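You operate a simulated robot arm through the tools that you are given. There is no shell and no other tool. Be economical: measure what you need, move in short steps, check, and stop when the job is done.

You are at the controls of a simulated robot arm. One attempt, no reset.

JOB
Scoop cedar chips into the red bag and stow it away.
Fine: it goes in the drawer by the bin; one full scoop from the cedar jar, none spilt; the lavender jar stays; lay the scoop back where it was; shut the drawer; the other bags stay empty. Set down upright: wooden scoop, what you pick out. Where these are worked on the way, their far stop is far enough and under half their travel is too little: drawer by the bin.
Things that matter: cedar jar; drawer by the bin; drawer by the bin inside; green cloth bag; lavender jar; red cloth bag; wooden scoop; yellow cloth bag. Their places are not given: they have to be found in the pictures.

Only the result counts: the job must be done as asked and must still hold three seconds after the hand-in. Knocking over, shifting, dropping, spilling or breaking anything else fails it.

ROBOT AND FRAMES
A 6-joint arm with a two-finger parallel gripper, fixed in place. Base frame: the origin is at the foot of the arm, x ahead of it, y to its left, z up. Units: mm, degrees, N and s.
With the tool pointing down near the work surface it reaches from about 320 to 700 mm from the base axis. Its first joint turns from -166.0 to 166.0 degrees. Payload 4.1 kg.
Tool frame: the origin (TCP) lies between the finger pads and is the grasp point; the fingertips stand 23 mm ahead of it; z points along the fingers, y is the line along which they close. Largest opening 94 mm; finger width 38, thickness 10; the body of the gripper, 54 by 96 mm, starts 39 mm behind the TCP.
Orientation is that of the tool frame in the base frame, as [roll, pitch, yaw] about the fixed x, y, z axes, in that order (R = Rz(yaw) Ry(pitch) Rx(roll)). With the fingers straight down and closing along the base's y, the tool's x points along the base's -x, its y along +y and its z along -z.

CONTROLS
- The arm moves only by the tool step_arm. Its argument "steps" is a list of rows, each an object of numbers (a shift or turn left out is 0, a gripper value left out holds the last): "dx", "dy", "dz": the shift along the base's x, y, z in mm; "wx", "wy", "wz": the turn, a rotation vector about the base's x, y, z in degrees; "gripper": the opening, from 0 (shut) to 1 (fully open). In form: [{"dx": .., "dy": .., "dz": .., "wx": .., "wy": .., "wz": .., "gripper": ..}, ...]. A call has 1 to 10 rows; each row is the pose to reach, as a shift and turn from the pose commanded when the call began. Each row takes 0.2 s and may step no farther than 50 mm and 8.6 degrees from the row before; otherwise, or with a gripper value out of range, the whole call is refused. Where a pose cannot be reached the arm comes as near as it can. A force on the tool above 40 N (or 10 N above the force at the start of the call, whichever is more), or a blocked arm, ends the call early, and 0.2 s more pass. The fingers move at their own pace (about 45 mm/s each) and stop on an object; they squeeze with about 26 N. The grip force told is the motor's: it shows also when the fingers shut on nothing. Time passes only in rows, and 0.2 s behind the last, so rows that repeat a pose let the fingers close. The reply holds the time, the measured pose of the TCP, the force on the tool along the base axes, the opening and the grip force, in the units named above and with some noise, with the torque about the TCP (base axes, N m) and any sound that the robot's microphone picked up.
- Cameras (640 x 400 px; columns grow to the right, rows downward): "scene" is fixed at [220.4, -650.5, 1614.7]; the picture's right is [1.00, -0.09, 0.00], its down [-0.08, -0.85, -0.51] and it looks along [0.05, 0.51, -0.86] (base axes); focal length 311 px, centre (320, 200). "wrist" rides on the gripper at [86, 16, -74] in the tool frame; the picture's right is [-0.18, 0.98, 0.00], its down [-0.58, -0.11, -0.81] and it looks along [-0.79, -0.15, 0.59] (tool axes); focal length 243 px, centre (320, 200).
- camera(camera): a new picture of that camera. No time passes.
- lift_body(by): slides the trunk up (or, below 0, down) by that many mm; the arm rides with it, the base frame stays. It gives what a move gives, with no picture.
- point_at(camera, pixels): for up to 12 pixels [column, row] of the newest picture of that camera ("zoom" is the newest enlarged one), the place [x, y, z] in the base frame of the surface seen there, good to about 2 mm. No time passes.
- close_up(camera, box): a new picture of the part [left, top, right, bottom] of that camera's present view, enlarged. No time passes.
- hand_in(): hands the job in; it is judged then, once.

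Go step by step. Measure first, check grasps and placings, and put right what went wrong. The budget is 80 turns and 34 pictures, counting those below and the enlarged ones. Unless the task says otherwise, let go and move clear before handing in, and close with one line.

The tools are called by a JSON object that holds its "method" and its "body". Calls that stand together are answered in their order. step_arm: Moves the arm, as the interface text tells. Its arguments: {"type":"object","properties":{"steps":{"type":"array"}},"required":["steps"]} The other tools are called the same way: lift_body (by) slides the trunk up or down; camera (camera) takes a picture; point_at (camera, pixels) gives the place of the surface under pixels of a picture; close_up (camera, box) takes an enlarged picture of a part of a camera's view; hand_in () hands the job in.

At the start:

```text
time_s: 0.0
tool_pos: [252.2, -323.0, 1248.8]
orientation: [180.0, 0.0, 180.0]
ft_force: [1.1, 0.4, 0.0]
wrist_torque: [0.02, 0.03, 0.01]
finger_gap: 93.9
finger_force: 0.0
trunk travel left (down, up): [-525.0, 65.0]
```

scene: 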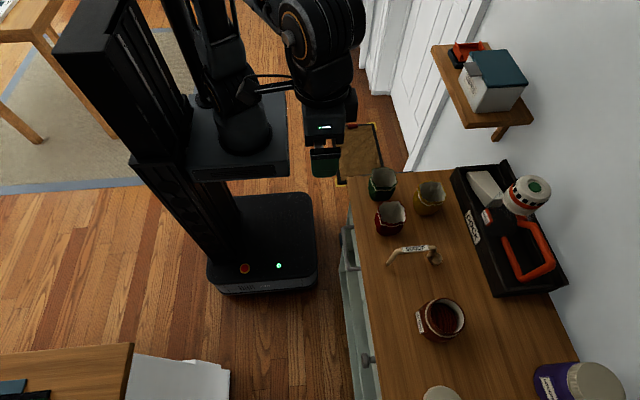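
wrist: 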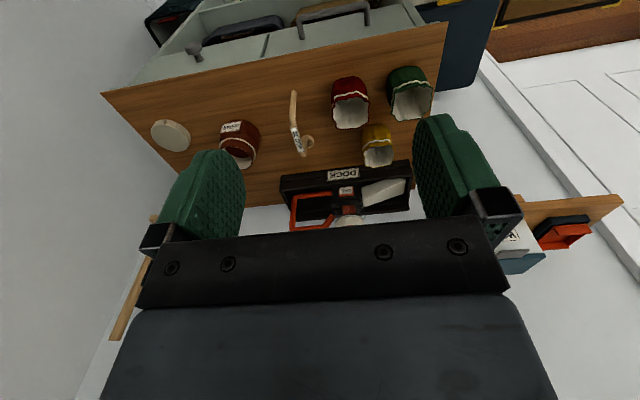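

The scene shows three bags near (383,183), (390,217), (430,197), the scoop at (413,252), a jar at (441,318), and another at (440,395). I'll zoom in and measure them.

{"method": "close_up", "body": {"camera": "scene", "box": [330, 150, 490, 250]}}

{"method": "close_up", "body": {"camera": "scene", "box": [330, 230, 602, 400]}}

{"method": "close_up", "body": {"camera": "wrist", "box": [100, 0, 500, 250]}}

{"method": "point_at", "body": {"camera": "scene", "pixels": [[383, 178], [390, 212], [430, 192], [389, 262], [403, 250], [425, 248], [434, 259], [441, 318], [455, 320], [440, 392], [410, 280], [365, 358]]}}

{"method": "point_at", "body": {"camera": "wrist", "pixels": [[293, 95], [296, 130], [301, 153], [308, 142], [238, 145], [170, 135], [350, 115], [410, 100], [378, 153], [195, 50], [300, 30], [365, 15]]}}

```text
4.00 times, centred on (410, 200) of scene
```

zoom: 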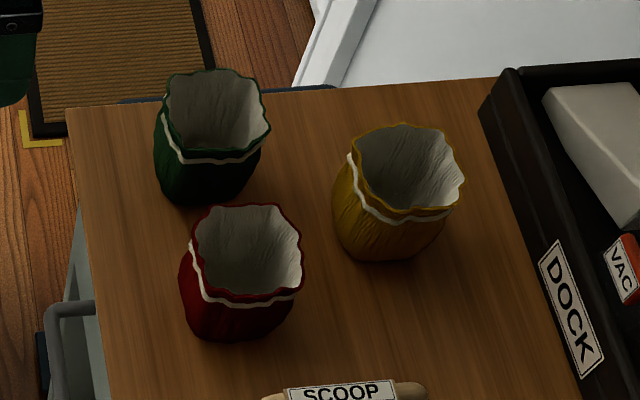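

```text
2.35 times, centred on (466, 315) of scene
```

zoom: 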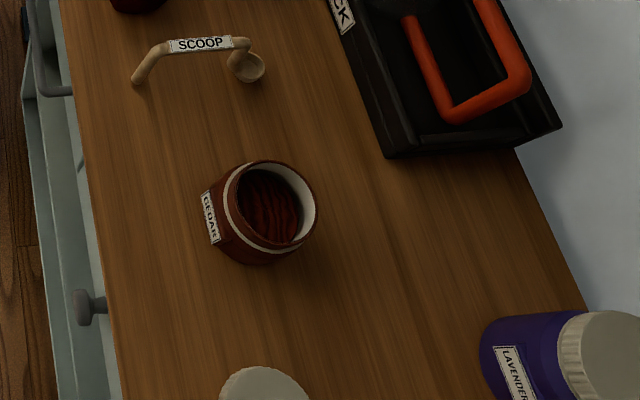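

```text
1.60 times, centred on (300, 125) of wrist
```

zoom: 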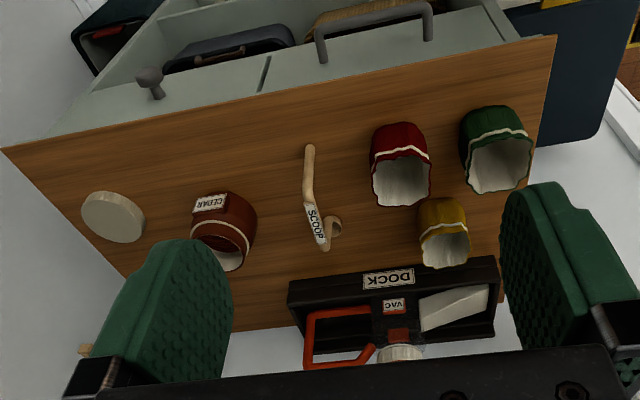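

```text
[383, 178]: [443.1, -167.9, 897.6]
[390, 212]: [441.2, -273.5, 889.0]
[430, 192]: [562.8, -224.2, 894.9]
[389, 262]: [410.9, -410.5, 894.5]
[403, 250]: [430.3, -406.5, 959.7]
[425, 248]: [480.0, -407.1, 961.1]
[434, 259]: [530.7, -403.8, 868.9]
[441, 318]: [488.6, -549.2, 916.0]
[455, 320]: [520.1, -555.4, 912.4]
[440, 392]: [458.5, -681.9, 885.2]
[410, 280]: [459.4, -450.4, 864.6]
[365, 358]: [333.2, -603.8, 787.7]
```

```text
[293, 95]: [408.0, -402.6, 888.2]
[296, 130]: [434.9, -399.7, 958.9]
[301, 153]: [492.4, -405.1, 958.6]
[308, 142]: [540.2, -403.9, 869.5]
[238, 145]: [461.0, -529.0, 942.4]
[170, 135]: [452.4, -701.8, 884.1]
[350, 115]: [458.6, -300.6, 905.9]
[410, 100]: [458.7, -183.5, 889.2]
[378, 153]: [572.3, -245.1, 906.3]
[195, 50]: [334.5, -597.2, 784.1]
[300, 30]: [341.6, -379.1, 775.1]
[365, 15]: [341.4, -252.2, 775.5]
```

Both cameras agree on the layout: the scoop is a bridge with its bar at z≈960. The cedar jar sits near (497,-548) and the drawer fronts face the robot at x≈335. Next I'll measure the drawer and bin details.

{"method": "point_at", "body": {"camera": "wrist", "pixels": [[235, 60], [266, 45], [330, 40], [235, 30], [330, 10], [465, 40], [440, 85], [165, 15], [105, 95], [440, 30], [420, 30], [160, 75]]}}

{"method": "close_up", "body": {"camera": "wrist", "box": [120, 0, 520, 100]}}

{"method": "close_up", "body": {"camera": "scene", "box": [310, 110, 400, 400]}}

{"method": "point_at", "body": {"camera": "scene", "pixels": [[348, 180], [374, 397], [360, 150], [345, 250], [350, 300], [345, 235], [365, 385], [355, 265], [465, 300], [425, 300], [459, 335], [443, 300]]}}

```text
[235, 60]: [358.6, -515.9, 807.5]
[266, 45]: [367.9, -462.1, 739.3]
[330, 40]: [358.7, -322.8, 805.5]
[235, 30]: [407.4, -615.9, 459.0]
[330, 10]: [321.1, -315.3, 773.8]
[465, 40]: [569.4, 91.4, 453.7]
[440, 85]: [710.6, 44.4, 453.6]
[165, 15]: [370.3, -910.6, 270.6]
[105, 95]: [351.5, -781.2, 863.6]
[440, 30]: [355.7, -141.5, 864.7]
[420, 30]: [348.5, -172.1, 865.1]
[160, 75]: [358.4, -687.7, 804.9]
```

```text
1.60 times, centred on (320, 50) of wrist
```

zoom: 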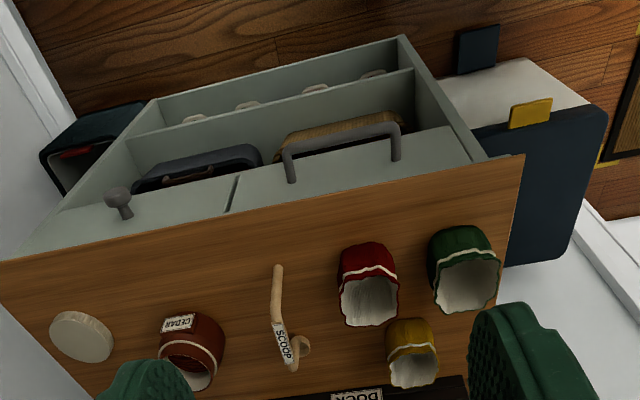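

```text
1.38 times, centred on (355, 255) of scene
```

zoom: 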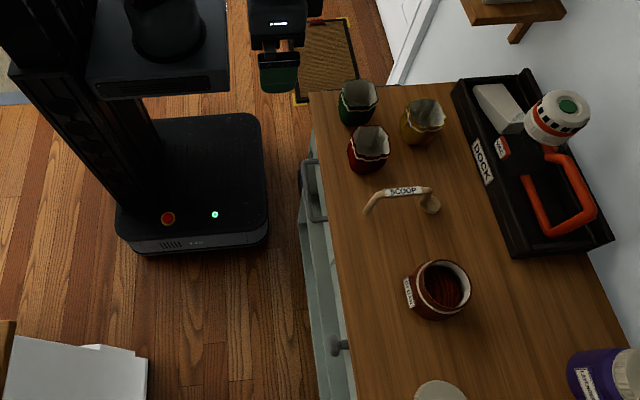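

```text
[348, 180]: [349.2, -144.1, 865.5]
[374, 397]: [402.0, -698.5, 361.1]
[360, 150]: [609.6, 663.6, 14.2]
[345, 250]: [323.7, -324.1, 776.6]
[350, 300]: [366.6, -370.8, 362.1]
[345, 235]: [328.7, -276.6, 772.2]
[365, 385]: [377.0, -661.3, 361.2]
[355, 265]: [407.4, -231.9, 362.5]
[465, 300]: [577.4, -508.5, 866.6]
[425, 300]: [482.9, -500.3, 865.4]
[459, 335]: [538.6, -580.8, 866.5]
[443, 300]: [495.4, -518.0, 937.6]
```

There are two side-by-side drawers: one with a bar handle (y≈-305) and one with a knob (y≈-600). I need to know which one is next to the bin, so I'll look at the objects at both ends of the dresser.

{"method": "close_up", "body": {"camera": "wrist", "box": [130, 0, 226, 60]}}

{"method": "step_arm", "body": {"steps": [{"wz": 8, "dy": -10}, {"wz": 16, "dy": -20}, {"wz": 24, "dy": -30}, {"wz": 32, "dy": -40}, {"wz": 40, "dy": -40}]}}

{"method": "camera", "body": {"camera": "wrist"}}

```text
6.67 times, centred on (178, 30) of wrist
```

zoom: 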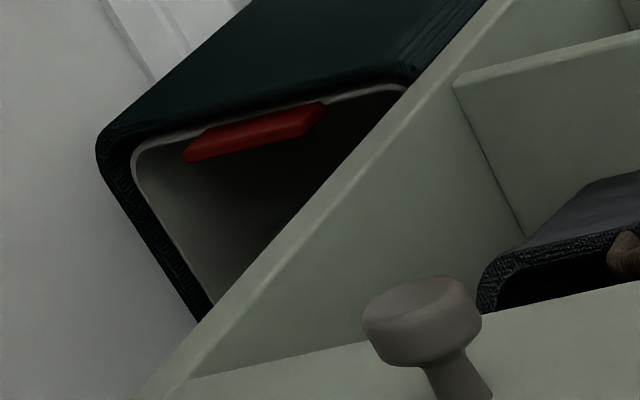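

```text
time_s: 1.2
tool_pos: [251.2, -363.4, 1249.1]
orientation: [180.0, 0.0, -139.9]
ft_force: [0.8, 0.8, 0.3]
wrist_torque: [-0.01, -0.02, -0.03]
finger_gap: 94.0
finger_force: 0.0
trunk travel left (down, up): [-525.0, 65.0]
```

```text
25 pictures are left
```

wrist: 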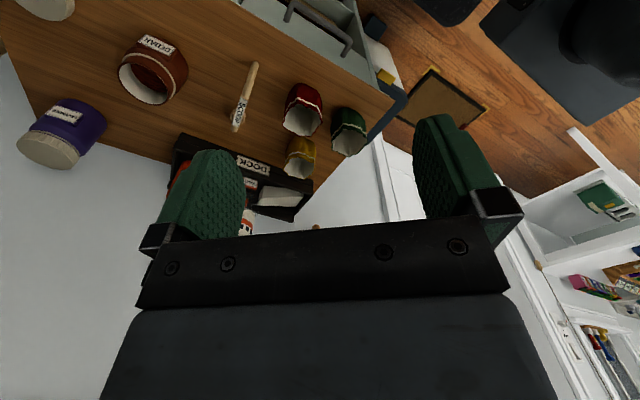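

The object at the -y end looks like an open black container. I'll look more closely at the navy, beige and yellow one at the +y end.

{"method": "step_arm", "body": {"steps": [{"wz": 0, "dy": 40, "dx": -20}, {"wz": 8, "dy": 80, "dx": -40}, {"wz": 16, "dy": 120, "dx": -50}, {"wz": 16, "dy": 120, "dx": -50}]}}

{"method": "camera", "body": {"camera": "wrist"}}

```text
time_s: 2.2
tool_pos: [199.7, -243.2, 1247.9]
orientation: [-180.0, 0.0, -123.9]
ft_force: [0.1, 0.4, 0.3]
wrist_torque: [-0.05, 0.0, 0.01]
finger_gap: 94.1
finger_force: 0.0
trunk travel left (down, up): [-525.0, 65.0]
```

```text
24 pictures are left
```

wrist: 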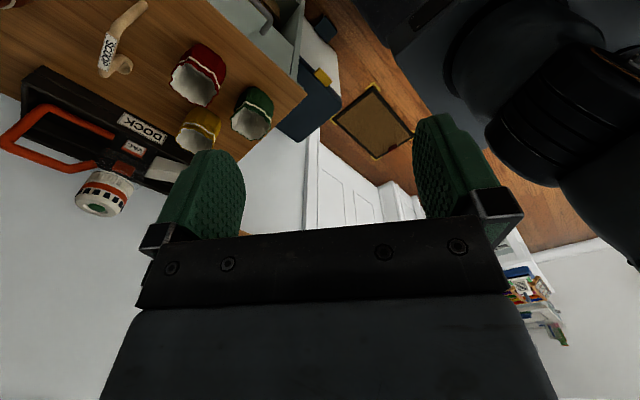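

{"method": "close_up", "body": {"camera": "wrist", "box": [240, 0, 400, 150]}}

{"method": "point_at", "body": {"camera": "wrist", "pixels": [[322, 77], [325, 28], [317, 55], [315, 105], [300, 125]]}}

```text
2.67 times, centred on (320, 75) of wrist
```

zoom: 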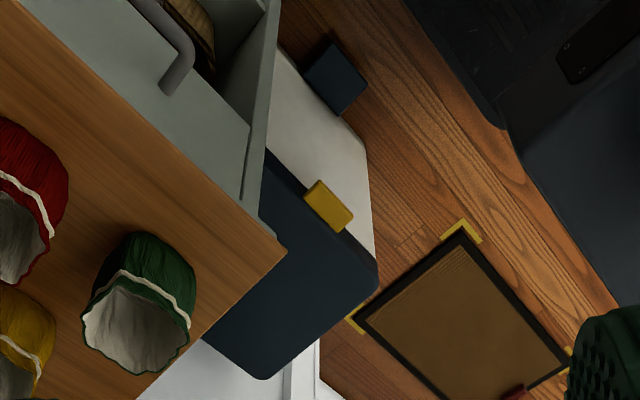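

```text
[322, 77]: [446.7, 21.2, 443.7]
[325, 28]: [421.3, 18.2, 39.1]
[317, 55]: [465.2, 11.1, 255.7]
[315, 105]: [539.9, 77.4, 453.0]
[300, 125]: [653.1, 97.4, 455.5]
```

The navy-and-beige object is a pedal bin: it has a lid, a tab and a foot pedal, and stands at the +y end. That makes the target the bar-handled drawer. Next I'll measure the scoop, jar and bag closely.

{"method": "close_up", "body": {"camera": "scene", "box": [376, 235, 456, 285]}}

{"method": "point_at", "body": {"camera": "zoom", "pixels": [[105, 220], [130, 150], [200, 120], [290, 105], [380, 100], [420, 105], [445, 150], [470, 195], [455, 170], [415, 195], [500, 190], [460, 240]]}}

{"method": "close_up", "body": {"camera": "scene", "box": [401, 285, 481, 355]}}

```text
8.00 times, centred on (416, 260) of scene
```

zoom: 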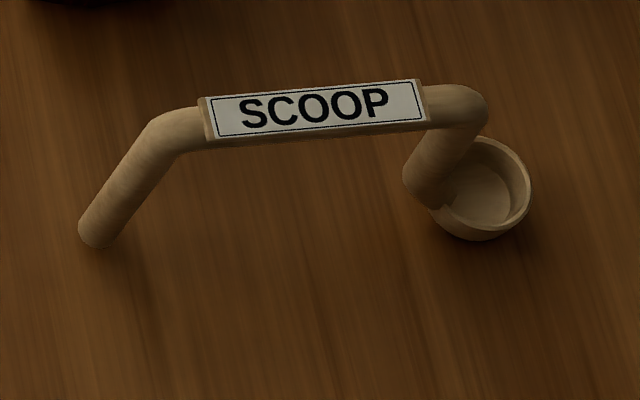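

```text
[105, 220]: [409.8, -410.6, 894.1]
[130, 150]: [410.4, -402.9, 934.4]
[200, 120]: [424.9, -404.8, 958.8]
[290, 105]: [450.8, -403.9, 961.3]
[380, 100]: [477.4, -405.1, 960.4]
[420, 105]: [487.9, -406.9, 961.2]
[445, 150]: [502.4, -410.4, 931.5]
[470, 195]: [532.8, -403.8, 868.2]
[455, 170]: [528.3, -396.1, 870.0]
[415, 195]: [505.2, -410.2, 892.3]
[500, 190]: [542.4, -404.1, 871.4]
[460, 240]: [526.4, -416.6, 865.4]
```

```text
5.71 times, centred on (441, 320) of scene
```

zoom: 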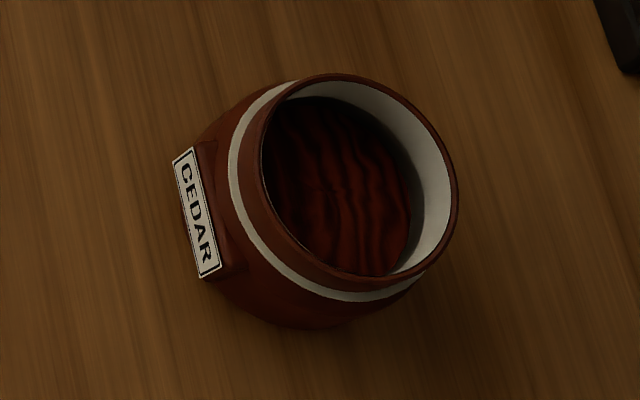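

The scoop bar runs x 423–490 at y≈-404 with its top at z≈961, and the bowl is centred near (530,-404). Now the jar rim and chips.

{"method": "point_at", "body": {"camera": "zoom", "pixels": [[320, 77], [455, 200], [265, 170], [330, 268], [420, 268], [430, 130], [330, 130], [400, 240], [300, 200], [350, 200], [310, 325], [395, 185]]}}

{"method": "point_at", "body": {"camera": "scene", "pixels": [[438, 254], [442, 260], [432, 253], [388, 265], [387, 266], [391, 202], [404, 211], [379, 206], [399, 224], [390, 234], [376, 220], [391, 215]]}}

{"method": "close_up", "body": {"camera": "scene", "box": [366, 190, 414, 240]}}

{"method": "point_at", "body": {"camera": "zoom", "pixels": [[320, 90], [220, 120], [180, 240], [280, 295], [430, 300], [450, 150], [260, 350], [330, 200], [240, 300], [420, 330]]}}

```text
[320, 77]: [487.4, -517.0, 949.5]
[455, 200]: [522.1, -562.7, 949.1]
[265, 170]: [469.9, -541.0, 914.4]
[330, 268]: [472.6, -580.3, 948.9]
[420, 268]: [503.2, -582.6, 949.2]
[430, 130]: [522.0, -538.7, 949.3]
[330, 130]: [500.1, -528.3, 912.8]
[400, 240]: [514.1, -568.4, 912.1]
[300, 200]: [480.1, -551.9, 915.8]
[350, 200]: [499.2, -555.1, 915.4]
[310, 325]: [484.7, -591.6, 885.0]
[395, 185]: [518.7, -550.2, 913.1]
```

```text
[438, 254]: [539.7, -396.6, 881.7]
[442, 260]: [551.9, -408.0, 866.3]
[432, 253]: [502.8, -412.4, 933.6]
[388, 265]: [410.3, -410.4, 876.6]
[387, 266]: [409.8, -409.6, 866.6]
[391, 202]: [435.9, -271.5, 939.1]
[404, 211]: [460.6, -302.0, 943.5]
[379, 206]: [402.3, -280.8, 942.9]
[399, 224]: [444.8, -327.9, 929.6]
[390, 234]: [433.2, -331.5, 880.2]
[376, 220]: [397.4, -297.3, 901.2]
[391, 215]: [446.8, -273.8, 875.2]
```

```text
8.00 times, centred on (390, 215) of scene
```

zoom: 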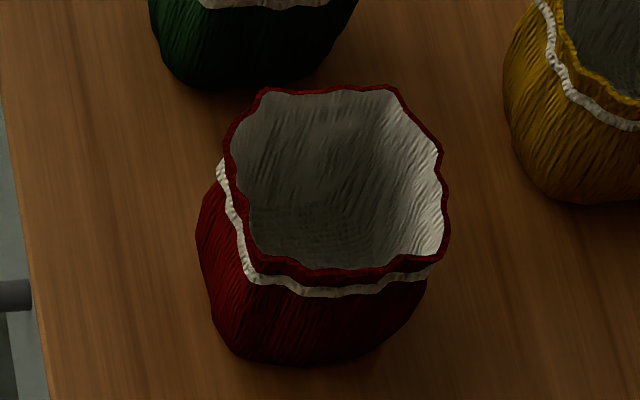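

```text
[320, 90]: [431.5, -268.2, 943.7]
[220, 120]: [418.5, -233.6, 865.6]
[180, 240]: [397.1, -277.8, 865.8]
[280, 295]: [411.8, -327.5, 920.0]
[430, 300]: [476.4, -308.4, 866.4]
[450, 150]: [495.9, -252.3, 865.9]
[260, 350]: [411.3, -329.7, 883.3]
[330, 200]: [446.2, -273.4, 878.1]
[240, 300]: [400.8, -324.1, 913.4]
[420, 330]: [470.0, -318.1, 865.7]
```

Measurements so far:
- **Jar:** centre (488,-551), rim z 949, chips z≈914.
- **Red bag:** centre (431,-297), rim z 944.
- **Scoop:** bar centre (457,-404) with top z≈961.

I'll move above the scoop with the fingers closing along y.

{"method": "step_arm", "body": {"steps": [{"dx": 32, "dy": -20, "dz": -15, "wz": -7}, {"dx": 64, "dy": -40, "dz": -30, "wz": -14}, {"dx": 96, "dy": -60, "dz": -50, "wz": -21}, {"dx": 128, "dy": -80, "dz": -70, "wz": -28}, {"dx": 160, "dy": -100, "dz": -95, "wz": -35}, {"dx": 192, "dy": -120, "dz": -120, "wz": -42}, {"dx": 224, "dy": -140, "dz": -145, "wz": -49}, {"dx": 257, "dy": -161, "dz": -168, "wz": -56.1}, {"dx": 257, "dy": -161, "dz": -188, "wz": -56.1}]}}

{"method": "camera", "body": {"camera": "wrist"}}

```text
time_s: 4.2
tool_pos: [458.6, -403.8, 1060.3]
orientation: [179.9, 0.0, 179.8]
ft_force: [-0.8, -0.1, -0.1]
wrist_torque: [0.0, -0.01, 0.03]
finger_gap: 93.9
finger_force: 0.1
trunk travel left (down, up): [-525.0, 65.0]
```

```text
19 pictures are left
```

wrist: 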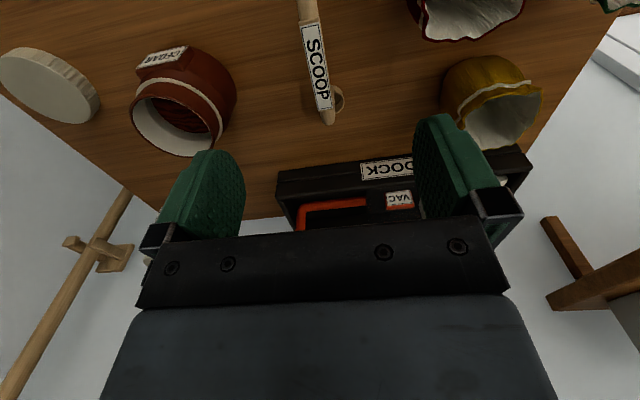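

The gripper is above the bar. I'll check the bar line in the wrist view, narrow the opening, and descend to z≈953.

{"method": "point_at", "body": {"camera": "wrist", "pixels": [[309, 35], [316, 65], [322, 95], [326, 115], [303, 8], [340, 100], [310, 65], [323, 65]]}}

{"method": "step_arm", "body": {"steps": [{"dx": -2, "dz": -30, "gripper": 0.5}, {"dx": -2, "dy": -0.5, "dz": -60, "gripper": 0.5}, {"dx": -2, "dy": -0.5, "dz": -85, "gripper": 0.5}, {"dx": -2, "dy": -0.5, "dz": -107, "gripper": 0.5}]}}

```text
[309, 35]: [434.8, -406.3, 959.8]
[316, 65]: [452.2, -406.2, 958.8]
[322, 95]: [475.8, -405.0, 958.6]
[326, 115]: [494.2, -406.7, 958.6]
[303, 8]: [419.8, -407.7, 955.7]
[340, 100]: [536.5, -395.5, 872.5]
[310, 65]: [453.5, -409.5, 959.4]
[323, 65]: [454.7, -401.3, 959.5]
```

```text
time_s: 5.2
tool_pos: [457.5, -404.4, 953.6]
orientation: [179.9, 0.1, 179.9]
ft_force: [-0.5, 0.0, -0.2]
wrist_torque: [0.01, 0.02, -0.02]
finger_gap: 46.9
finger_force: 0.1
trunk travel left (down, up): [-525.0, 65.0]
```

The bar centreline is y≈-405.5 and there was no contact on the way down. I'll centre on it and close.

{"method": "step_arm", "body": {"steps": [{"dy": -1, "dz": -1, "gripper": 0.5}, {"dy": -1, "dz": -1, "gripper": 0.0}, {"dy": -1, "dz": -1, "gripper": 0.0}, {"dy": -1, "dz": -1, "gripper": 0.0}, {"dy": -1, "dz": -1, "gripper": 0.0}]}}

{"method": "close_up", "body": {"camera": "scene", "box": [366, 215, 478, 285]}}

```text
time_s: 6.4
tool_pos: [456.4, -404.6, 953.2]
orientation: [180.0, 0.0, 179.8]
ft_force: [0.2, 0.2, 0.8]
wrist_torque: [0.0, -0.02, 0.01]
finger_gap: 10.9
finger_force: 26.3
trunk travel left (down, up): [-525.0, 65.0]
```

```text
5.71 times, centred on (422, 250) of scene
```

zoom: 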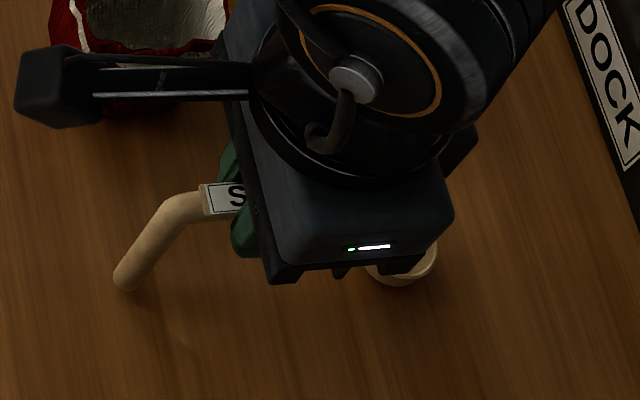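

Gripped with a gap of 10.9 mm and 26 N. I'll lift straight up, then look.

{"method": "step_arm", "body": {"steps": [{"dz": 20}, {"dz": 50}, {"dz": 90}, {"dz": 125}, {"dz": 125}]}}

{"method": "step_arm", "body": {"steps": [{"dx": -6, "dy": -23, "wz": -7.5}, {"dx": -12, "dy": -46, "wz": -15}, {"dx": -20, "dy": -80, "wz": -22.5}, {"dx": -28, "dy": -112, "wz": -30}, {"dx": -28, "dy": -112, "wz": -30}]}}

{"method": "camera", "body": {"camera": "scene"}}

{"method": "camera", "body": {"camera": "wrist"}}

```text
time_s: 7.6
tool_pos: [455.9, -406.5, 1077.5]
orientation: [-179.9, 0.0, 179.9]
ft_force: [0.4, 0.0, -0.6]
wrist_torque: [-0.02, -0.02, 0.01]
finger_gap: 10.6
finger_force: 26.0
trunk travel left (down, up): [-525.0, 65.0]
```

```text
time_s: 8.8
tool_pos: [428.1, -516.5, 1077.6]
orientation: [180.0, -0.1, 149.7]
ft_force: [0.5, -1.1, -0.7]
wrist_torque: [0.03, 0.0, 0.0]
finger_gap: 10.8
finger_force: 25.6
trunk travel left (down, up): [-525.0, 65.0]
```

```text
17 pictures are left
```

scene: 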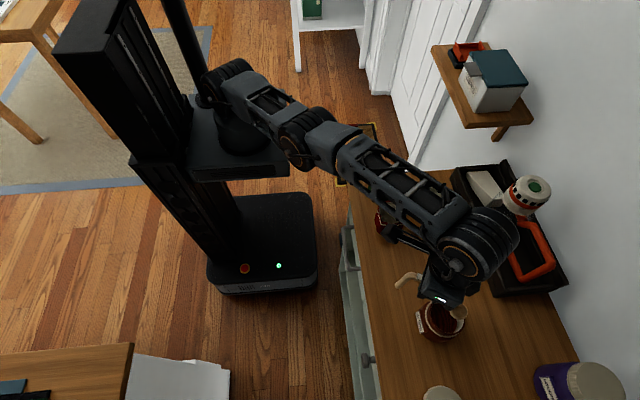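

```text
16 pictures are left
```

wrist: 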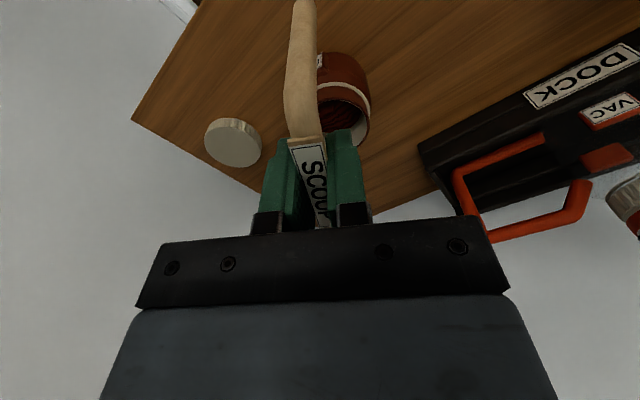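

The scoop hangs level in the grip, and in the scene view the bowl is near (457,312). I'll measure the bowl against the jar before dipping.

{"method": "close_up", "body": {"camera": "scene", "box": [401, 285, 481, 355]}}

{"method": "point_at", "body": {"camera": "zoom", "pixels": [[400, 150], [400, 190], [430, 180], [450, 160], [440, 200], [415, 225], [385, 215], [470, 200], [380, 170]]}}

```text
5.71 times, centred on (441, 320) of scene
```

zoom: 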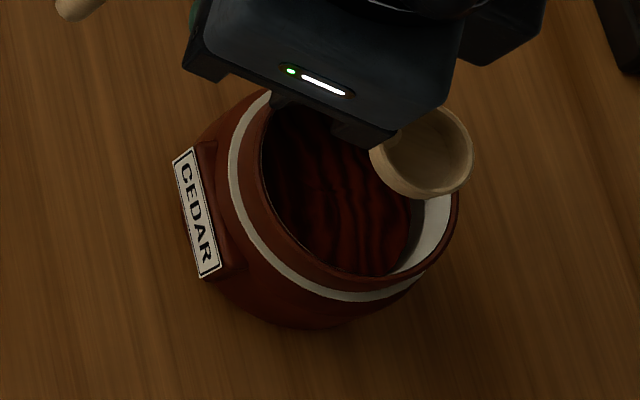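

```text
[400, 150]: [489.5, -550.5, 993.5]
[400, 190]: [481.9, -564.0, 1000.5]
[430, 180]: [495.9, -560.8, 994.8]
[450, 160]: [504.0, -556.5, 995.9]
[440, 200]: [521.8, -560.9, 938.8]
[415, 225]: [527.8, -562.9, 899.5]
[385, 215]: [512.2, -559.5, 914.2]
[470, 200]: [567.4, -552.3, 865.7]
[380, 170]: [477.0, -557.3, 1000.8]
```

The bowl centre is at about (494,-554), rim z≈1005, radius≈17, so bowl plus leg fit inside the jar mouth. I'll dip slowly until the rim is about 15 mm under the chips.

{"method": "step_arm", "body": {"steps": [{"dx": 1, "dy": -1, "dz": -25}, {"dx": 1, "dy": -1, "dz": -50}, {"dx": 1, "dy": -1, "dz": -70}, {"dx": 1, "dy": -1, "dz": -85}, {"dx": 1, "dy": -1, "dz": -95}, {"dx": 1, "dy": -1, "dz": -102}, {"dx": 1, "dy": -1, "dz": -106}, {"dx": 1, "dy": -1, "dz": -106}]}}

```text
time_s: 10.6
tool_pos: [436.1, -528.3, 973.2]
orientation: [-179.9, -0.1, 149.8]
ft_force: [0.0, -0.9, -0.8]
wrist_torque: [0.0, -0.03, -0.02]
finger_gap: 10.8
finger_force: 25.8
out of reach, approached as far as the arm can: row 2, 3, 4, 5, 6, 7, 8
trunk travel left (down, up): [-525.0, 65.0]
```

The arm reported out of reach and drifted about (7,-11) mm, with no force. I'll look before going further.

{"method": "close_up", "body": {"camera": "scene", "box": [401, 285, 481, 355]}}

{"method": "point_at", "body": {"camera": "zoom", "pixels": [[320, 268], [420, 268], [455, 200], [430, 130], [400, 150], [400, 190], [430, 180], [370, 190], [380, 220]]}}

```text
5.71 times, centred on (441, 320) of scene
```

zoom: 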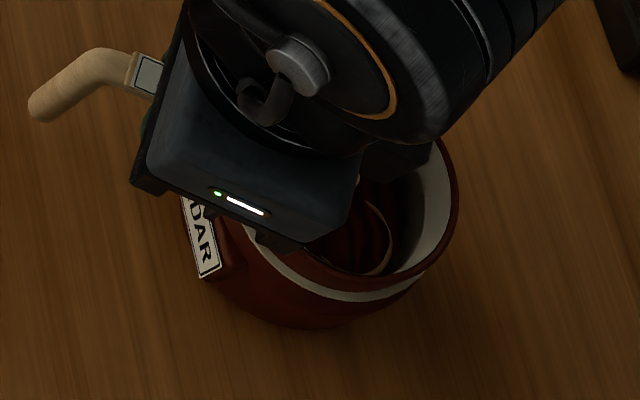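

```text
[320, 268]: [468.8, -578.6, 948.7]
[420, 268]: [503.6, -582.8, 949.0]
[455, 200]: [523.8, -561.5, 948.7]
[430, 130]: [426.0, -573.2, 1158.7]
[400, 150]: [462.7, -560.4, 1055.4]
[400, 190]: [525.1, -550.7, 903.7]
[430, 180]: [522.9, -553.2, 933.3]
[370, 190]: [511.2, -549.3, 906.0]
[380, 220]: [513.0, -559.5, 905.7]
```

The jar hasn't moved. The bowl rim is visible at about (513,-559,905), under the chip surface and away from the wall. I'll lift slowly straight up and check the fill.

{"method": "step_arm", "body": {"steps": [{"dz": 10}, {"dz": 22}, {"dz": 36}, {"dz": 52}, {"dz": 70}, {"dz": 90}, {"dz": 110}, {"dz": 125}, {"dz": 125}]}}

{"method": "close_up", "body": {"camera": "scene", "box": [401, 275, 481, 345]}}

```text
time_s: 12.6
tool_pos: [424.2, -512.8, 1092.2]
orientation: [180.0, -0.1, 149.9]
ft_force: [0.6, 0.3, -0.6]
wrist_torque: [0.0, 0.02, 0.03]
finger_gap: 10.4
finger_force: 26.1
out of reach, approached as far as the arm can: row 4, 5, 6, 7, 8, 9
trunk travel left (down, up): [-525.0, 65.0]
```

```text
5.71 times, centred on (441, 310) of scene
```

zoom: 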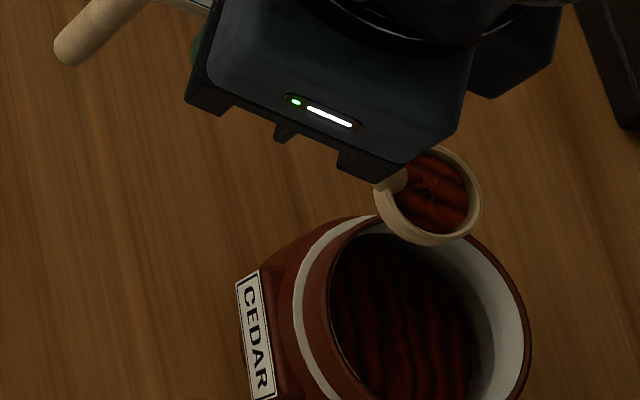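

The scoop is full, with dark red chips in the bowl at (440,190). I'll carry it level, turning +120° about z so the bowl points to +y and ends over the red bag.

{"method": "step_arm", "body": {"steps": [{"dx": -1, "dy": 10, "wz": 8}, {"dx": -2, "dy": 20, "wz": 16}, {"dx": -3, "dy": 30, "wz": 24}, {"dx": -4, "dy": 40, "wz": 32}, {"dx": -4, "dy": 50, "wz": 40}, {"dx": -4, "dy": 60, "wz": 48}, {"dx": -4, "dy": 70, "wz": 56}, {"dx": -4, "dy": 78, "wz": 64}]}}

{"method": "step_arm", "body": {"steps": [{"dx": 2, "dy": 8, "wz": 8}, {"dx": 4, "dy": 16, "wz": 16}, {"dx": 6, "dy": 26, "wz": 24}, {"dx": 8, "dy": 36, "wz": 32}, {"dx": 10, "dy": 46, "wz": 40}, {"dx": 11, "dy": 54, "wz": 48}, {"dx": 11, "dy": 61, "wz": 56}, {"dx": 11, "dy": 61, "wz": 56}]}}

{"method": "camera", "body": {"camera": "scene"}}

```text
time_s: 14.4
tool_pos: [420.7, -433.9, 1092.8]
orientation: [179.9, 0.1, -146.0]
ft_force: [0.8, 0.4, 0.4]
wrist_torque: [-0.01, -0.05, 0.01]
finger_gap: 10.9
finger_force: 25.8
trunk travel left (down, up): [-525.0, 65.0]
```

```text
time_s: 16.2
tool_pos: [431.3, -373.0, 1091.3]
orientation: [-179.9, 0.1, -90.0]
ft_force: [-0.8, -0.6, -0.4]
wrist_torque: [-0.02, 0.0, -0.01]
finger_gap: 10.8
finger_force: 25.8
trunk travel left (down, up): [-525.0, 65.0]
```

```text
12 pictures are left
```

scene: 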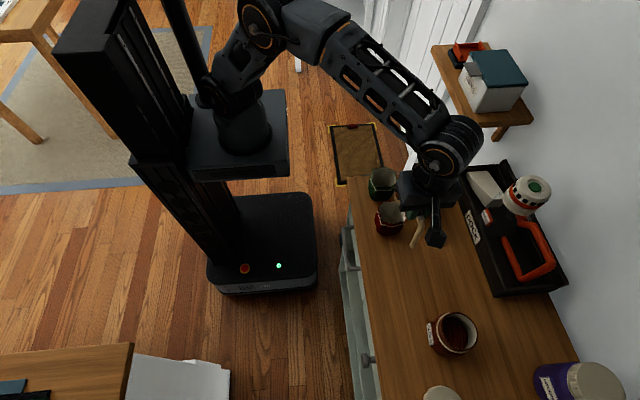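

The scoop is level over the red bag. However, the jar has moved: it was at (441,318) and is now at about (455,333), so the lift must have dragged it. I'll measure it now, pour first, and put it back later.

{"method": "point_at", "body": {"camera": "scene", "pixels": [[450, 314], [475, 328], [475, 338], [470, 347], [455, 347], [430, 322], [455, 333], [432, 340]]}}

{"method": "step_arm", "body": {"steps": [{"dz": -21}, {"dx": -10.5, "dz": -22, "wy": -8}, {"dx": -21, "dz": -24, "wy": -16}, {"dx": -31, "dz": -28, "wy": -24}, {"dx": -40, "dz": -33, "wy": -32}, {"dx": -48.5, "dz": -40, "wy": -40}, {"dx": -48.5, "dz": -40, "wy": -40}]}}

```text
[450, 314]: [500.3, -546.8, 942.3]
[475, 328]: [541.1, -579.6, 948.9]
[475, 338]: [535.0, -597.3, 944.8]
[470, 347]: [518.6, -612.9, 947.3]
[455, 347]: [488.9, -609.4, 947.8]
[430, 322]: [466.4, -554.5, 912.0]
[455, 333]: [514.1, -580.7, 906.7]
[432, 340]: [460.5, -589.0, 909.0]
```

```text
time_s: 17.8
tool_pos: [425.6, -375.1, 1097.6]
orientation: [-141.9, 0.7, -91.2]
ft_force: [0.9, -0.1, -1.3]
wrist_torque: [0.0, 0.03, -0.01]
finger_gap: 10.9
finger_force: 26.1
out of reach, approached as far as the arm can: row 5, 6, 7
trunk travel left (down, up): [-525.0, 65.0]
```

The arm hit a reach limit and the bowl drifted to about x 475. I'll check right away whether anything has poured.

{"method": "close_up", "body": {"camera": "scene", "box": [370, 165, 466, 225]}}

```text
6.67 times, centred on (418, 195) of scene
```

zoom: 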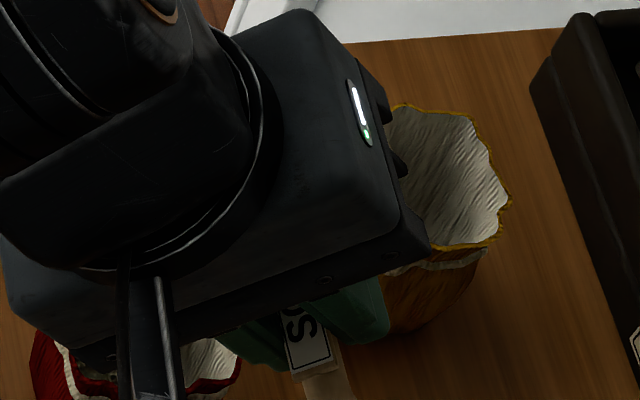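

I can't see the bowl in this view. I'll tilt back to level over the bag and check the fill.

{"method": "step_arm", "body": {"steps": [{"wy": 8}, {"wy": 16}, {"wy": 24, "dx": 2}, {"wy": 32, "dx": 4}, {"wy": 38, "dx": 5.5, "dy": 2}, {"wy": 38, "dx": 5.5, "dy": 2}]}}

{"method": "close_up", "body": {"camera": "scene", "box": [350, 155, 478, 235]}}

```text
time_s: 19.2
tool_pos: [431.7, -372.3, 1098.2]
orientation: [-178.1, -0.1, -90.0]
ft_force: [-0.3, -0.3, -0.1]
wrist_torque: [0.0, 0.03, 0.0]
finger_gap: 10.7
finger_force: 26.2
trunk travel left (down, up): [-525.0, 65.0]
```

```text
5.00 times, centred on (414, 195) of scene
```

zoom: 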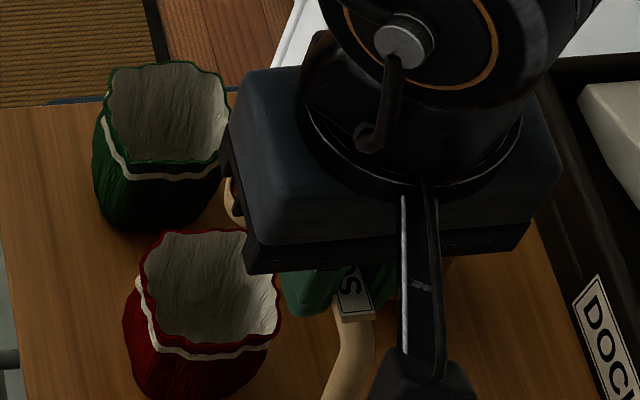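

The bowl (235,190) still looks filled, the red bag is empty, and the table is clean. Sideways tilt is limited, so I'll turn the handle radially with the bowl toward the base. That way pouring is a plain outward pitch of the wrist.

{"method": "point_at", "body": {"camera": "zoom", "pixels": [[238, 205], [232, 180], [230, 215]]}}

{"method": "step_arm", "body": {"steps": [{"dx": 9, "dy": 0, "wz": 7}, {"dx": 18, "dy": 2, "wz": 14}, {"dx": 27, "dy": 5, "wz": 21}, {"dx": 36, "dy": 9, "wz": 28}, {"dx": 43, "dy": 14, "wz": 35}, {"dx": 50, "dy": 20, "wz": 42}, {"dx": 57, "dy": 26, "wz": 49}, {"dx": 63, "dy": 32, "wz": 55.4}, {"dx": 63, "dy": 32, "wz": 55.4}]}}

{"method": "close_up", "body": {"camera": "scene", "box": [350, 155, 478, 235]}}

```text
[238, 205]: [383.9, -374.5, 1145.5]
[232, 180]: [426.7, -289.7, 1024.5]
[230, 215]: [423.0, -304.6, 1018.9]
```

```text
time_s: 21.2
tool_pos: [498.1, -333.5, 1098.7]
orientation: [-178.4, 0.1, -45.4]
ft_force: [0.4, 0.7, -0.6]
wrist_torque: [0.03, 0.01, 0.01]
finger_gap: 10.8
finger_force: 26.1
out of reach, approached as far as the arm can: row 7, 8, 9
trunk travel left (down, up): [-525.0, 65.0]
```

```text
5.00 times, centred on (414, 195) of scene
```

zoom: 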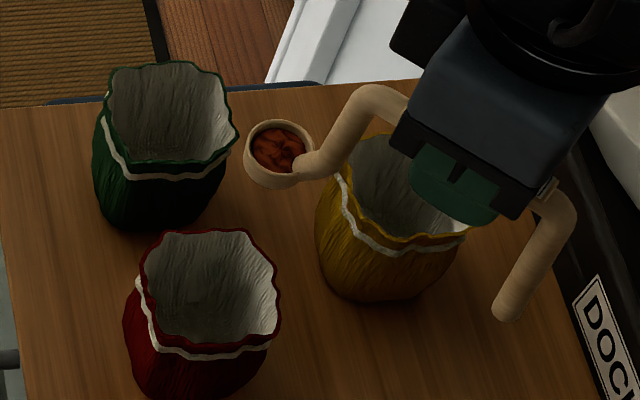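

The bowl is still full. The turn stopped at yaw -45°, which looks like a wrist-joint limit. I'll turn back to a mid-range yaw of -133°, with the handle tangential and the bowl to the left, so the pour becomes a pure outward pitch.

{"method": "step_arm", "body": {"steps": [{"dx": -15, "wz": -8}, {"dx": -30, "wz": -16}, {"dx": -45, "dy": -4, "wz": -24}, {"dx": -60, "dy": -8, "wz": -32}, {"dx": -75, "dy": -12, "wz": -40}, {"dx": -90, "dy": -16, "wz": -48}, {"dx": -100, "dy": -18, "wz": -56}, {"dx": -108, "dy": -19, "wz": -64}, {"dx": -114, "dy": -19.5, "wz": -72}, {"dx": -118, "dy": -19.5, "wz": -80}]}}

{"method": "step_arm", "body": {"steps": [{"dx": -2, "dz": -8, "wz": -7.7}, {"dx": -2, "dz": -15, "wz": -7.7}, {"dx": -2, "dz": -20, "wz": -7.7}]}}

```text
time_s: 23.4
tool_pos: [380.4, -353.5, 1097.5]
orientation: [-178.6, 0.0, -125.8]
ft_force: [-1.1, 0.9, 0.0]
wrist_torque: [0.02, 0.0, 0.0]
finger_gap: 10.9
finger_force: 26.0
trunk travel left (down, up): [-525.0, 65.0]
```

```text
time_s: 24.2
tool_pos: [379.0, -353.2, 1078.7]
orientation: [-178.6, 0.1, -133.3]
ft_force: [0.2, -0.6, -0.3]
wrist_torque: [0.02, 0.01, -0.01]
finger_gap: 10.9
finger_force: 26.5
trunk travel left (down, up): [-525.0, 65.0]
```

The bowl is centred over the red bag at about (431,-297,998). I'll start the outward pitch with a first 32°.

{"method": "step_arm", "body": {"steps": [{"dx": -7.7, "dy": 7.2, "dz": -0.8, "wx": -5.46, "wy": -5.84}, {"dx": -15.2, "dy": 14.2, "dz": -3.1, "wx": -10.93, "wy": -11.68}, {"dx": -22.3, "dy": 20.9, "dz": -6.9, "wx": -16.4, "wy": -17.5}, {"dx": -29.1, "dy": 27.2, "dz": -12.2, "wx": -21.86, "wy": -23.36}, {"dx": -29.1, "dy": 27.2, "dz": -12.2, "wx": -21.86, "wy": -23.36}]}}

```text
time_s: 25.4
tool_pos: [349.3, -324.1, 1065.0]
orientation: [-146.4, 0.0, -133.4]
ft_force: [-0.2, 1.0, -1.1]
wrist_torque: [-0.04, 0.02, -0.02]
finger_gap: 10.7
finger_force: 25.5
trunk travel left (down, up): [-525.0, 65.0]
```

It reached the pose exactly. Continuing to about 72°.

{"method": "step_arm", "body": {"steps": [{"dx": -6.1, "dy": 5.0, "dz": -6.5, "wx": -5.46, "wy": -5.84}, {"dx": -11.6, "dy": 9.9, "dz": -14.3, "wx": -10.93, "wy": -11.68}, {"dx": -16.1, "dy": 14, "dz": -23.1, "wx": -16.4, "wy": -17.5}, {"dx": -19.7, "dy": 17.4, "dz": -32.7, "wx": -21.86, "wy": -23.36}, {"dx": -22.3, "dy": 19.8, "dz": -43.1, "wx": -27.3, "wy": -29.2}, {"dx": -22.3, "dy": 19.8, "dz": -43.1, "wx": -27.3, "wy": -29.2}]}}

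{"method": "close_up", "body": {"camera": "scene", "box": [340, 155, 468, 235]}}

```text
time_s: 26.8
tool_pos: [343.4, -317.1, 1093.2]
orientation: [-132.3, -0.8, -134.4]
ft_force: [0.3, -0.1, -0.6]
wrist_torque: [0.0, 0.0, -0.04]
finger_gap: 10.8
finger_force: 25.6
out of reach, approached as far as the arm can: row 1, 2, 3, 4, 5, 6
trunk travel left (down, up): [-525.0, 65.0]
```

```text
5.00 times, centred on (404, 195) of scene
```

zoom: 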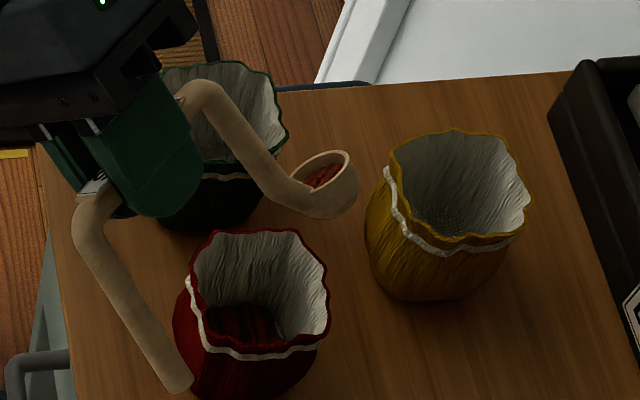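

Chips are in the red bag and some remain in the bowl, tilted about 48°. The pitch limit eases with more arm height above the shoulder. So I'll raise the arm and lower the trunk by the same amount, keeping the bowl over the bag.

{"method": "step_arm", "body": {"steps": [{"dz": 40}, {"dz": 80}, {"dz": 120}, {"dz": 160}, {"dz": 160}]}}

{"method": "lift_body", "body": {"by": -160}}

```text
time_s: 28.0
tool_pos: [345.1, -318.4, 1254.0]
orientation: [-132.4, -0.9, -134.5]
ft_force: [-0.1, 0.6, 0.6]
wrist_torque: [0.02, 0.02, 0.02]
finger_gap: 10.5
finger_force: 26.3
trunk travel left (down, up): [-525.0, 65.0]
```

```text
time_s: 29.8
tool_pos: [344.9, -319.0, 1093.2]
orientation: [-132.2, -0.9, -134.4]
ft_force: [-0.5, 0.1, -0.3]
wrist_torque: [0.01, -0.02, 0.02]
finger_gap: 10.8
finger_force: 26.3
trunk travel left (down, up): [-365.0, 225.0]
```

The trunk is 160 lower and the TCP is unchanged. I'll lower the bowl over the bag and pitch on toward 88°.

{"method": "step_arm", "body": {"steps": [{"dx": -6, "dy": 4, "dz": -40, "wx": -2.73, "wy": -2.92}, {"dx": -11, "dy": 8, "dz": -52.8, "wx": -5.46, "wy": -5.84}, {"dx": -14.7, "dy": 11.4, "dz": -62.4, "wx": -10.93, "wy": -11.68}, {"dx": -17.2, "dy": 13.8, "dz": -72.8, "wx": -16.4, "wy": -17.5}, {"dx": -18.8, "dy": 15.2, "dz": -83.6, "wx": -21.86, "wy": -23.36}, {"dx": -19.2, "dy": 15.7, "dz": -94.7, "wx": -27.3, "wy": -29.2}]}}

```text
time_s: 31.2
tool_pos: [332.0, -296.0, 1061.8]
orientation: [-114.8, -0.1, -133.8]
ft_force: [0.5, -0.6, -1.1]
wrist_torque: [0.03, 0.01, -0.02]
finger_gap: 10.7
finger_force: 26.2
out of reach, approached as far as the arm can: row 3, 4, 5, 6
trunk travel left (down, up): [-365.0, 225.0]
```

Tilt is 65° with the bowl at about (438,-289,1028). Same trick again: arm up 200, trunk down 200.

{"method": "step_arm", "body": {"steps": [{"dz": 45}, {"dz": 90}, {"dz": 135}, {"dz": 180}, {"dz": 220}, {"dz": 220}]}}

{"method": "lift_body", "body": {"by": -220}}

```text
time_s: 32.6
tool_pos: [330.9, -297.4, 1282.1]
orientation: [-114.8, -0.1, -133.9]
ft_force: [-0.3, -0.8, -0.3]
wrist_torque: [0.0, 0.03, 0.02]
finger_gap: 10.8
finger_force: 26.1
trunk travel left (down, up): [-365.0, 225.0]
```

```text
time_s: 35.0
tool_pos: [330.9, -297.1, 1061.5]
orientation: [-114.8, -0.1, -133.9]
ft_force: [-1.0, -0.3, 0.1]
wrist_torque: [-0.01, 0.02, 0.0]
finger_gap: 10.9
finger_force: 25.6
trunk travel left (down, up): [-145.0, 445.0]
```

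Now pitching on to about 112° over the bag.

{"method": "step_arm", "body": {"steps": [{"dx": -3.3, "dy": -8, "dz": -34, "wx": -4.78, "wy": -5.11}, {"dx": -4.9, "dy": -6.7, "dz": -49, "wx": -10.2, "wy": -10.95}, {"dx": -5.3, "dy": -6.2, "dz": -60, "wx": -15.7, "wy": -16.8}, {"dx": -4.5, "dy": -7, "dz": -71, "wx": -21.2, "wy": -22.6}, {"dx": -2.6, "dy": -8.8, "dz": -82, "wx": -26.6, "wy": -28.5}, {"dx": 0.4, "dy": -11.6, "dz": -91, "wx": -32.1, "wy": -34.3}, {"dx": 0.4, "dy": -11.6, "dz": -91, "wx": -32.1, "wy": -34.3}]}}

{"method": "close_up", "body": {"camera": "scene", "box": [340, 155, 468, 235]}}

```text
time_s: 36.8
tool_pos: [319.7, -276.4, 1067.3]
orientation: [-86.9, 1.0, -134.8]
ft_force: [0.0, 0.3, -0.5]
wrist_torque: [-0.01, 0.01, 0.01]
finger_gap: 10.4
finger_force: 26.3
out of reach, approached as far as the arm can: row 3, 4, 5, 6, 7
trunk travel left (down, up): [-145.0, 445.0]
stopped in row 7: the arm was blocked; the commanded pose is now the measured one
```

```text
5.00 times, centred on (404, 195) of scene
```

zoom: 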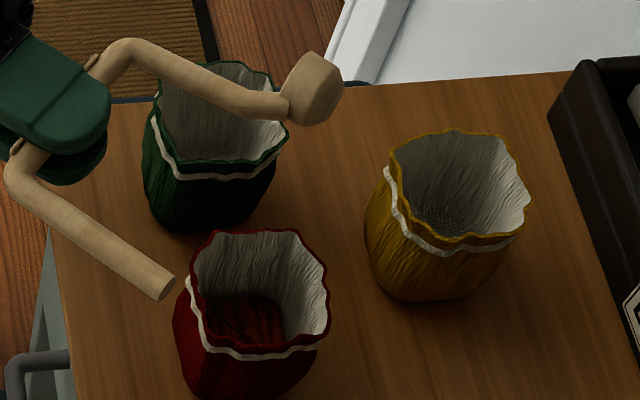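

Tilt is 93°. The red bag holds chips, and the table and other bags look clean. I'll raise the trunk again and level the scoop to check that the bowl is empty.

{"method": "lift_body", "body": {"by": 200}}

{"method": "step_arm", "body": {"steps": [{"dz": -15, "wx": 5.46, "wy": 5.84}, {"dz": -30, "wx": 10.93, "wy": 11.68}, {"dz": -45, "wx": 16.4, "wy": 17.5}, {"dz": -60, "wx": 21.86, "wy": 23.36}, {"dz": -60, "wx": 27.3, "wy": 29.2}, {"dz": -60, "wx": 32.8, "wy": 35.0}, {"dz": -60, "wx": 38.2, "wy": 40.9}, {"dz": -60, "wx": 43.7, "wy": 46.7}, {"dz": -60, "wx": 49.2, "wy": 52.6}, {"dz": -60, "wx": 54.6, "wy": 58.4}]}}

```text
time_s: 38.9
tool_pos: [319.4, -278.4, 1267.0]
orientation: [-87.0, 0.9, -134.8]
ft_force: [-0.1, 0.4, 0.3]
wrist_torque: [0.03, 0.02, -0.01]
finger_gap: 11.1
finger_force: 26.1
trunk travel left (down, up): [-345.0, 245.0]
```

```text
time_s: 41.1
tool_pos: [319.7, -277.2, 1207.9]
orientation: [-166.8, -1.5, -134.4]
ft_force: [-0.1, 0.4, 0.2]
wrist_torque: [0.01, 0.01, 0.01]
finger_gap: 11.0
finger_force: 26.3
out of reach, approached as far as the arm can: row 1
trunk travel left (down, up): [-345.0, 245.0]
```

I'll finish levelling, return the trunk to its starting height, and move back above the scoop's original spot at yaw 180.

{"method": "step_arm", "body": {"steps": [{"wx": 5.1, "wy": 4.2, "dz": -30}, {"wx": 10.3, "wy": 8.4, "dz": -70}, {"wx": 10.3, "wy": 8.4, "dz": -70}]}}

{"method": "lift_body", "body": {"by": 180}}

```text
time_s: 41.9
tool_pos: [320.0, -276.7, 1137.5]
orientation: [180.0, 0.0, -134.2]
ft_force: [0.7, -0.5, -0.2]
wrist_torque: [-0.04, -0.02, 0.0]
finger_gap: 10.6
finger_force: 26.2
trunk travel left (down, up): [-345.0, 245.0]
```

```text
time_s: 43.9
tool_pos: [319.7, -277.9, 1318.2]
orientation: [-180.0, 0.0, -134.2]
ft_force: [-0.8, -0.2, 0.1]
wrist_torque: [0.01, 0.0, 0.02]
finger_gap: 10.8
finger_force: 26.0
trunk travel left (down, up): [-525.0, 65.0]
```

{"method": "step_arm", "body": {"steps": [{"dx": 17, "dy": -16, "dz": -29, "wz": -5.7}, {"dx": 34, "dy": -32, "dz": -58, "wz": -11.5}, {"dx": 51, "dy": -48, "dz": -87, "wz": -17.2}, {"dx": 68, "dy": -64, "dz": -116, "wz": -22.9}, {"dx": 85, "dy": -80, "dz": -145, "wz": -28.7}, {"dx": 102, "dy": -96, "dz": -174, "wz": -34.4}, {"dx": 119, "dy": -112, "dz": -203, "wz": -40.2}, {"dx": 137, "dy": -127, "dz": -233, "wz": -46}, {"dx": 137, "dy": -127, "dz": -233, "wz": -46}]}}

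{"method": "camera", "body": {"camera": "scene"}}

```text
time_s: 45.9
tool_pos: [457.0, -404.1, 1084.4]
orientation: [-179.9, 0.1, 179.6]
ft_force: [0.7, -0.9, 0.2]
wrist_torque: [0.02, 0.02, 0.0]
finger_gap: 10.9
finger_force: 25.9
trunk travel left (down, up): [-525.0, 65.0]
```

```text
6 pictures are left
```

scene: 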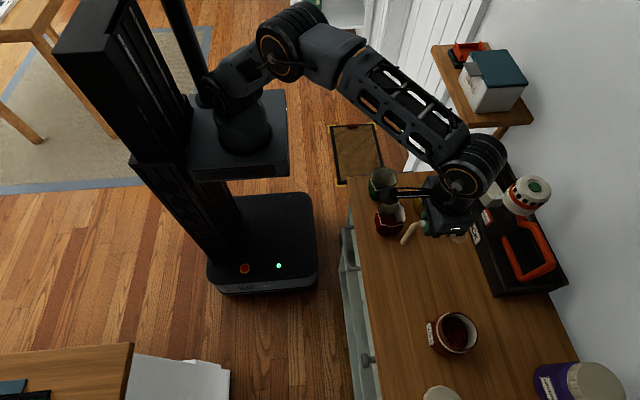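

The table is clean and the bowl at (460,237) looks empty. I'll lower the scoop to its original pose and release it.

{"method": "step_arm", "body": {"steps": [{"dx": -0.3, "dy": -0.7, "dz": -40}, {"dx": -0.3, "dy": -0.7, "dz": -80}, {"dx": -0.3, "dy": -0.7, "dz": -110}, {"dx": -0.3, "dy": -0.7, "dz": -124}, {"dx": -0.3, "dy": -0.7, "dz": -129}, {"dx": -0.3, "dy": -0.7, "dz": -131}, {"dx": -0.3, "dy": -0.7, "dz": -131}]}}

```text
time_s: 47.5
tool_pos: [456.2, -405.3, 955.1]
orientation: [-179.8, 0.1, 179.7]
ft_force: [-0.1, 0.1, 4.7]
wrist_torque: [-0.01, 0.26, 0.01]
finger_gap: 10.9
finger_force: 26.4
trunk travel left (down, up): [-525.0, 65.0]
```

Contact at the foot with 4.7 N, about 1 mm above the resting height. I'll open gently and back off upward.

{"method": "step_arm", "body": {"steps": [{"gripper": 0.2}, {"gripper": 0.3}, {"gripper": 0.5}, {"gripper": 0.5}, {"dz": 30, "gripper": 0.5}, {"dz": 75, "gripper": 0.5}, {"dz": 120, "gripper": 0.5}, {"dz": 120, "dx": -30, "dy": 40, "gripper": 0.5}, {"dz": 120, "dx": -60, "dy": 80, "gripper": 0.5}]}}

{"method": "camera", "body": {"camera": "scene"}}

{"method": "point_at", "body": {"camera": "scene", "pixels": [[387, 265], [389, 262], [401, 250], [413, 249], [425, 248], [434, 259], [438, 254], [442, 327], [459, 315], [477, 333], [470, 347], [445, 343]]}}

```text
time_s: 49.5
tool_pos: [396.1, -323.4, 1075.5]
orientation: [-179.9, 0.0, 179.8]
ft_force: [-0.7, 0.0, 0.2]
wrist_torque: [-0.03, 0.01, 0.0]
finger_gap: 47.2
finger_force: 0.0
trunk travel left (down, up): [-525.0, 65.0]
```

```text
5 pictures are left
```

scene: 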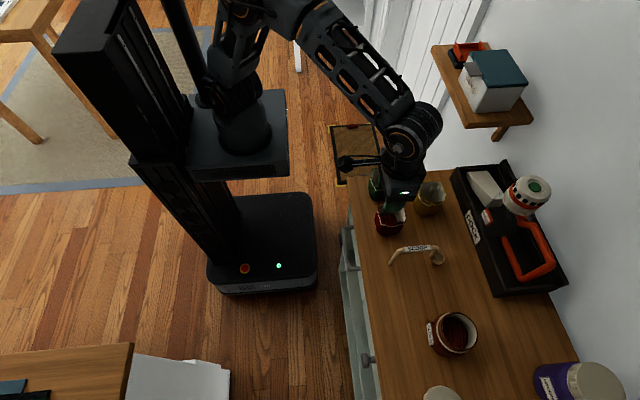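

```text
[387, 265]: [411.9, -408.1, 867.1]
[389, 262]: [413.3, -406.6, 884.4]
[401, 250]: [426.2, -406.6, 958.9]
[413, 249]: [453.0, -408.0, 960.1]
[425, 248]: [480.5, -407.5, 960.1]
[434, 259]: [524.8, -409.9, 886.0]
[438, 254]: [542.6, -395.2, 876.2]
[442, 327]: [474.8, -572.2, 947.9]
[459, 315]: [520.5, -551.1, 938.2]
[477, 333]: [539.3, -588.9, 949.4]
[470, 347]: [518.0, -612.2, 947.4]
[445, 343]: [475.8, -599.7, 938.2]
```

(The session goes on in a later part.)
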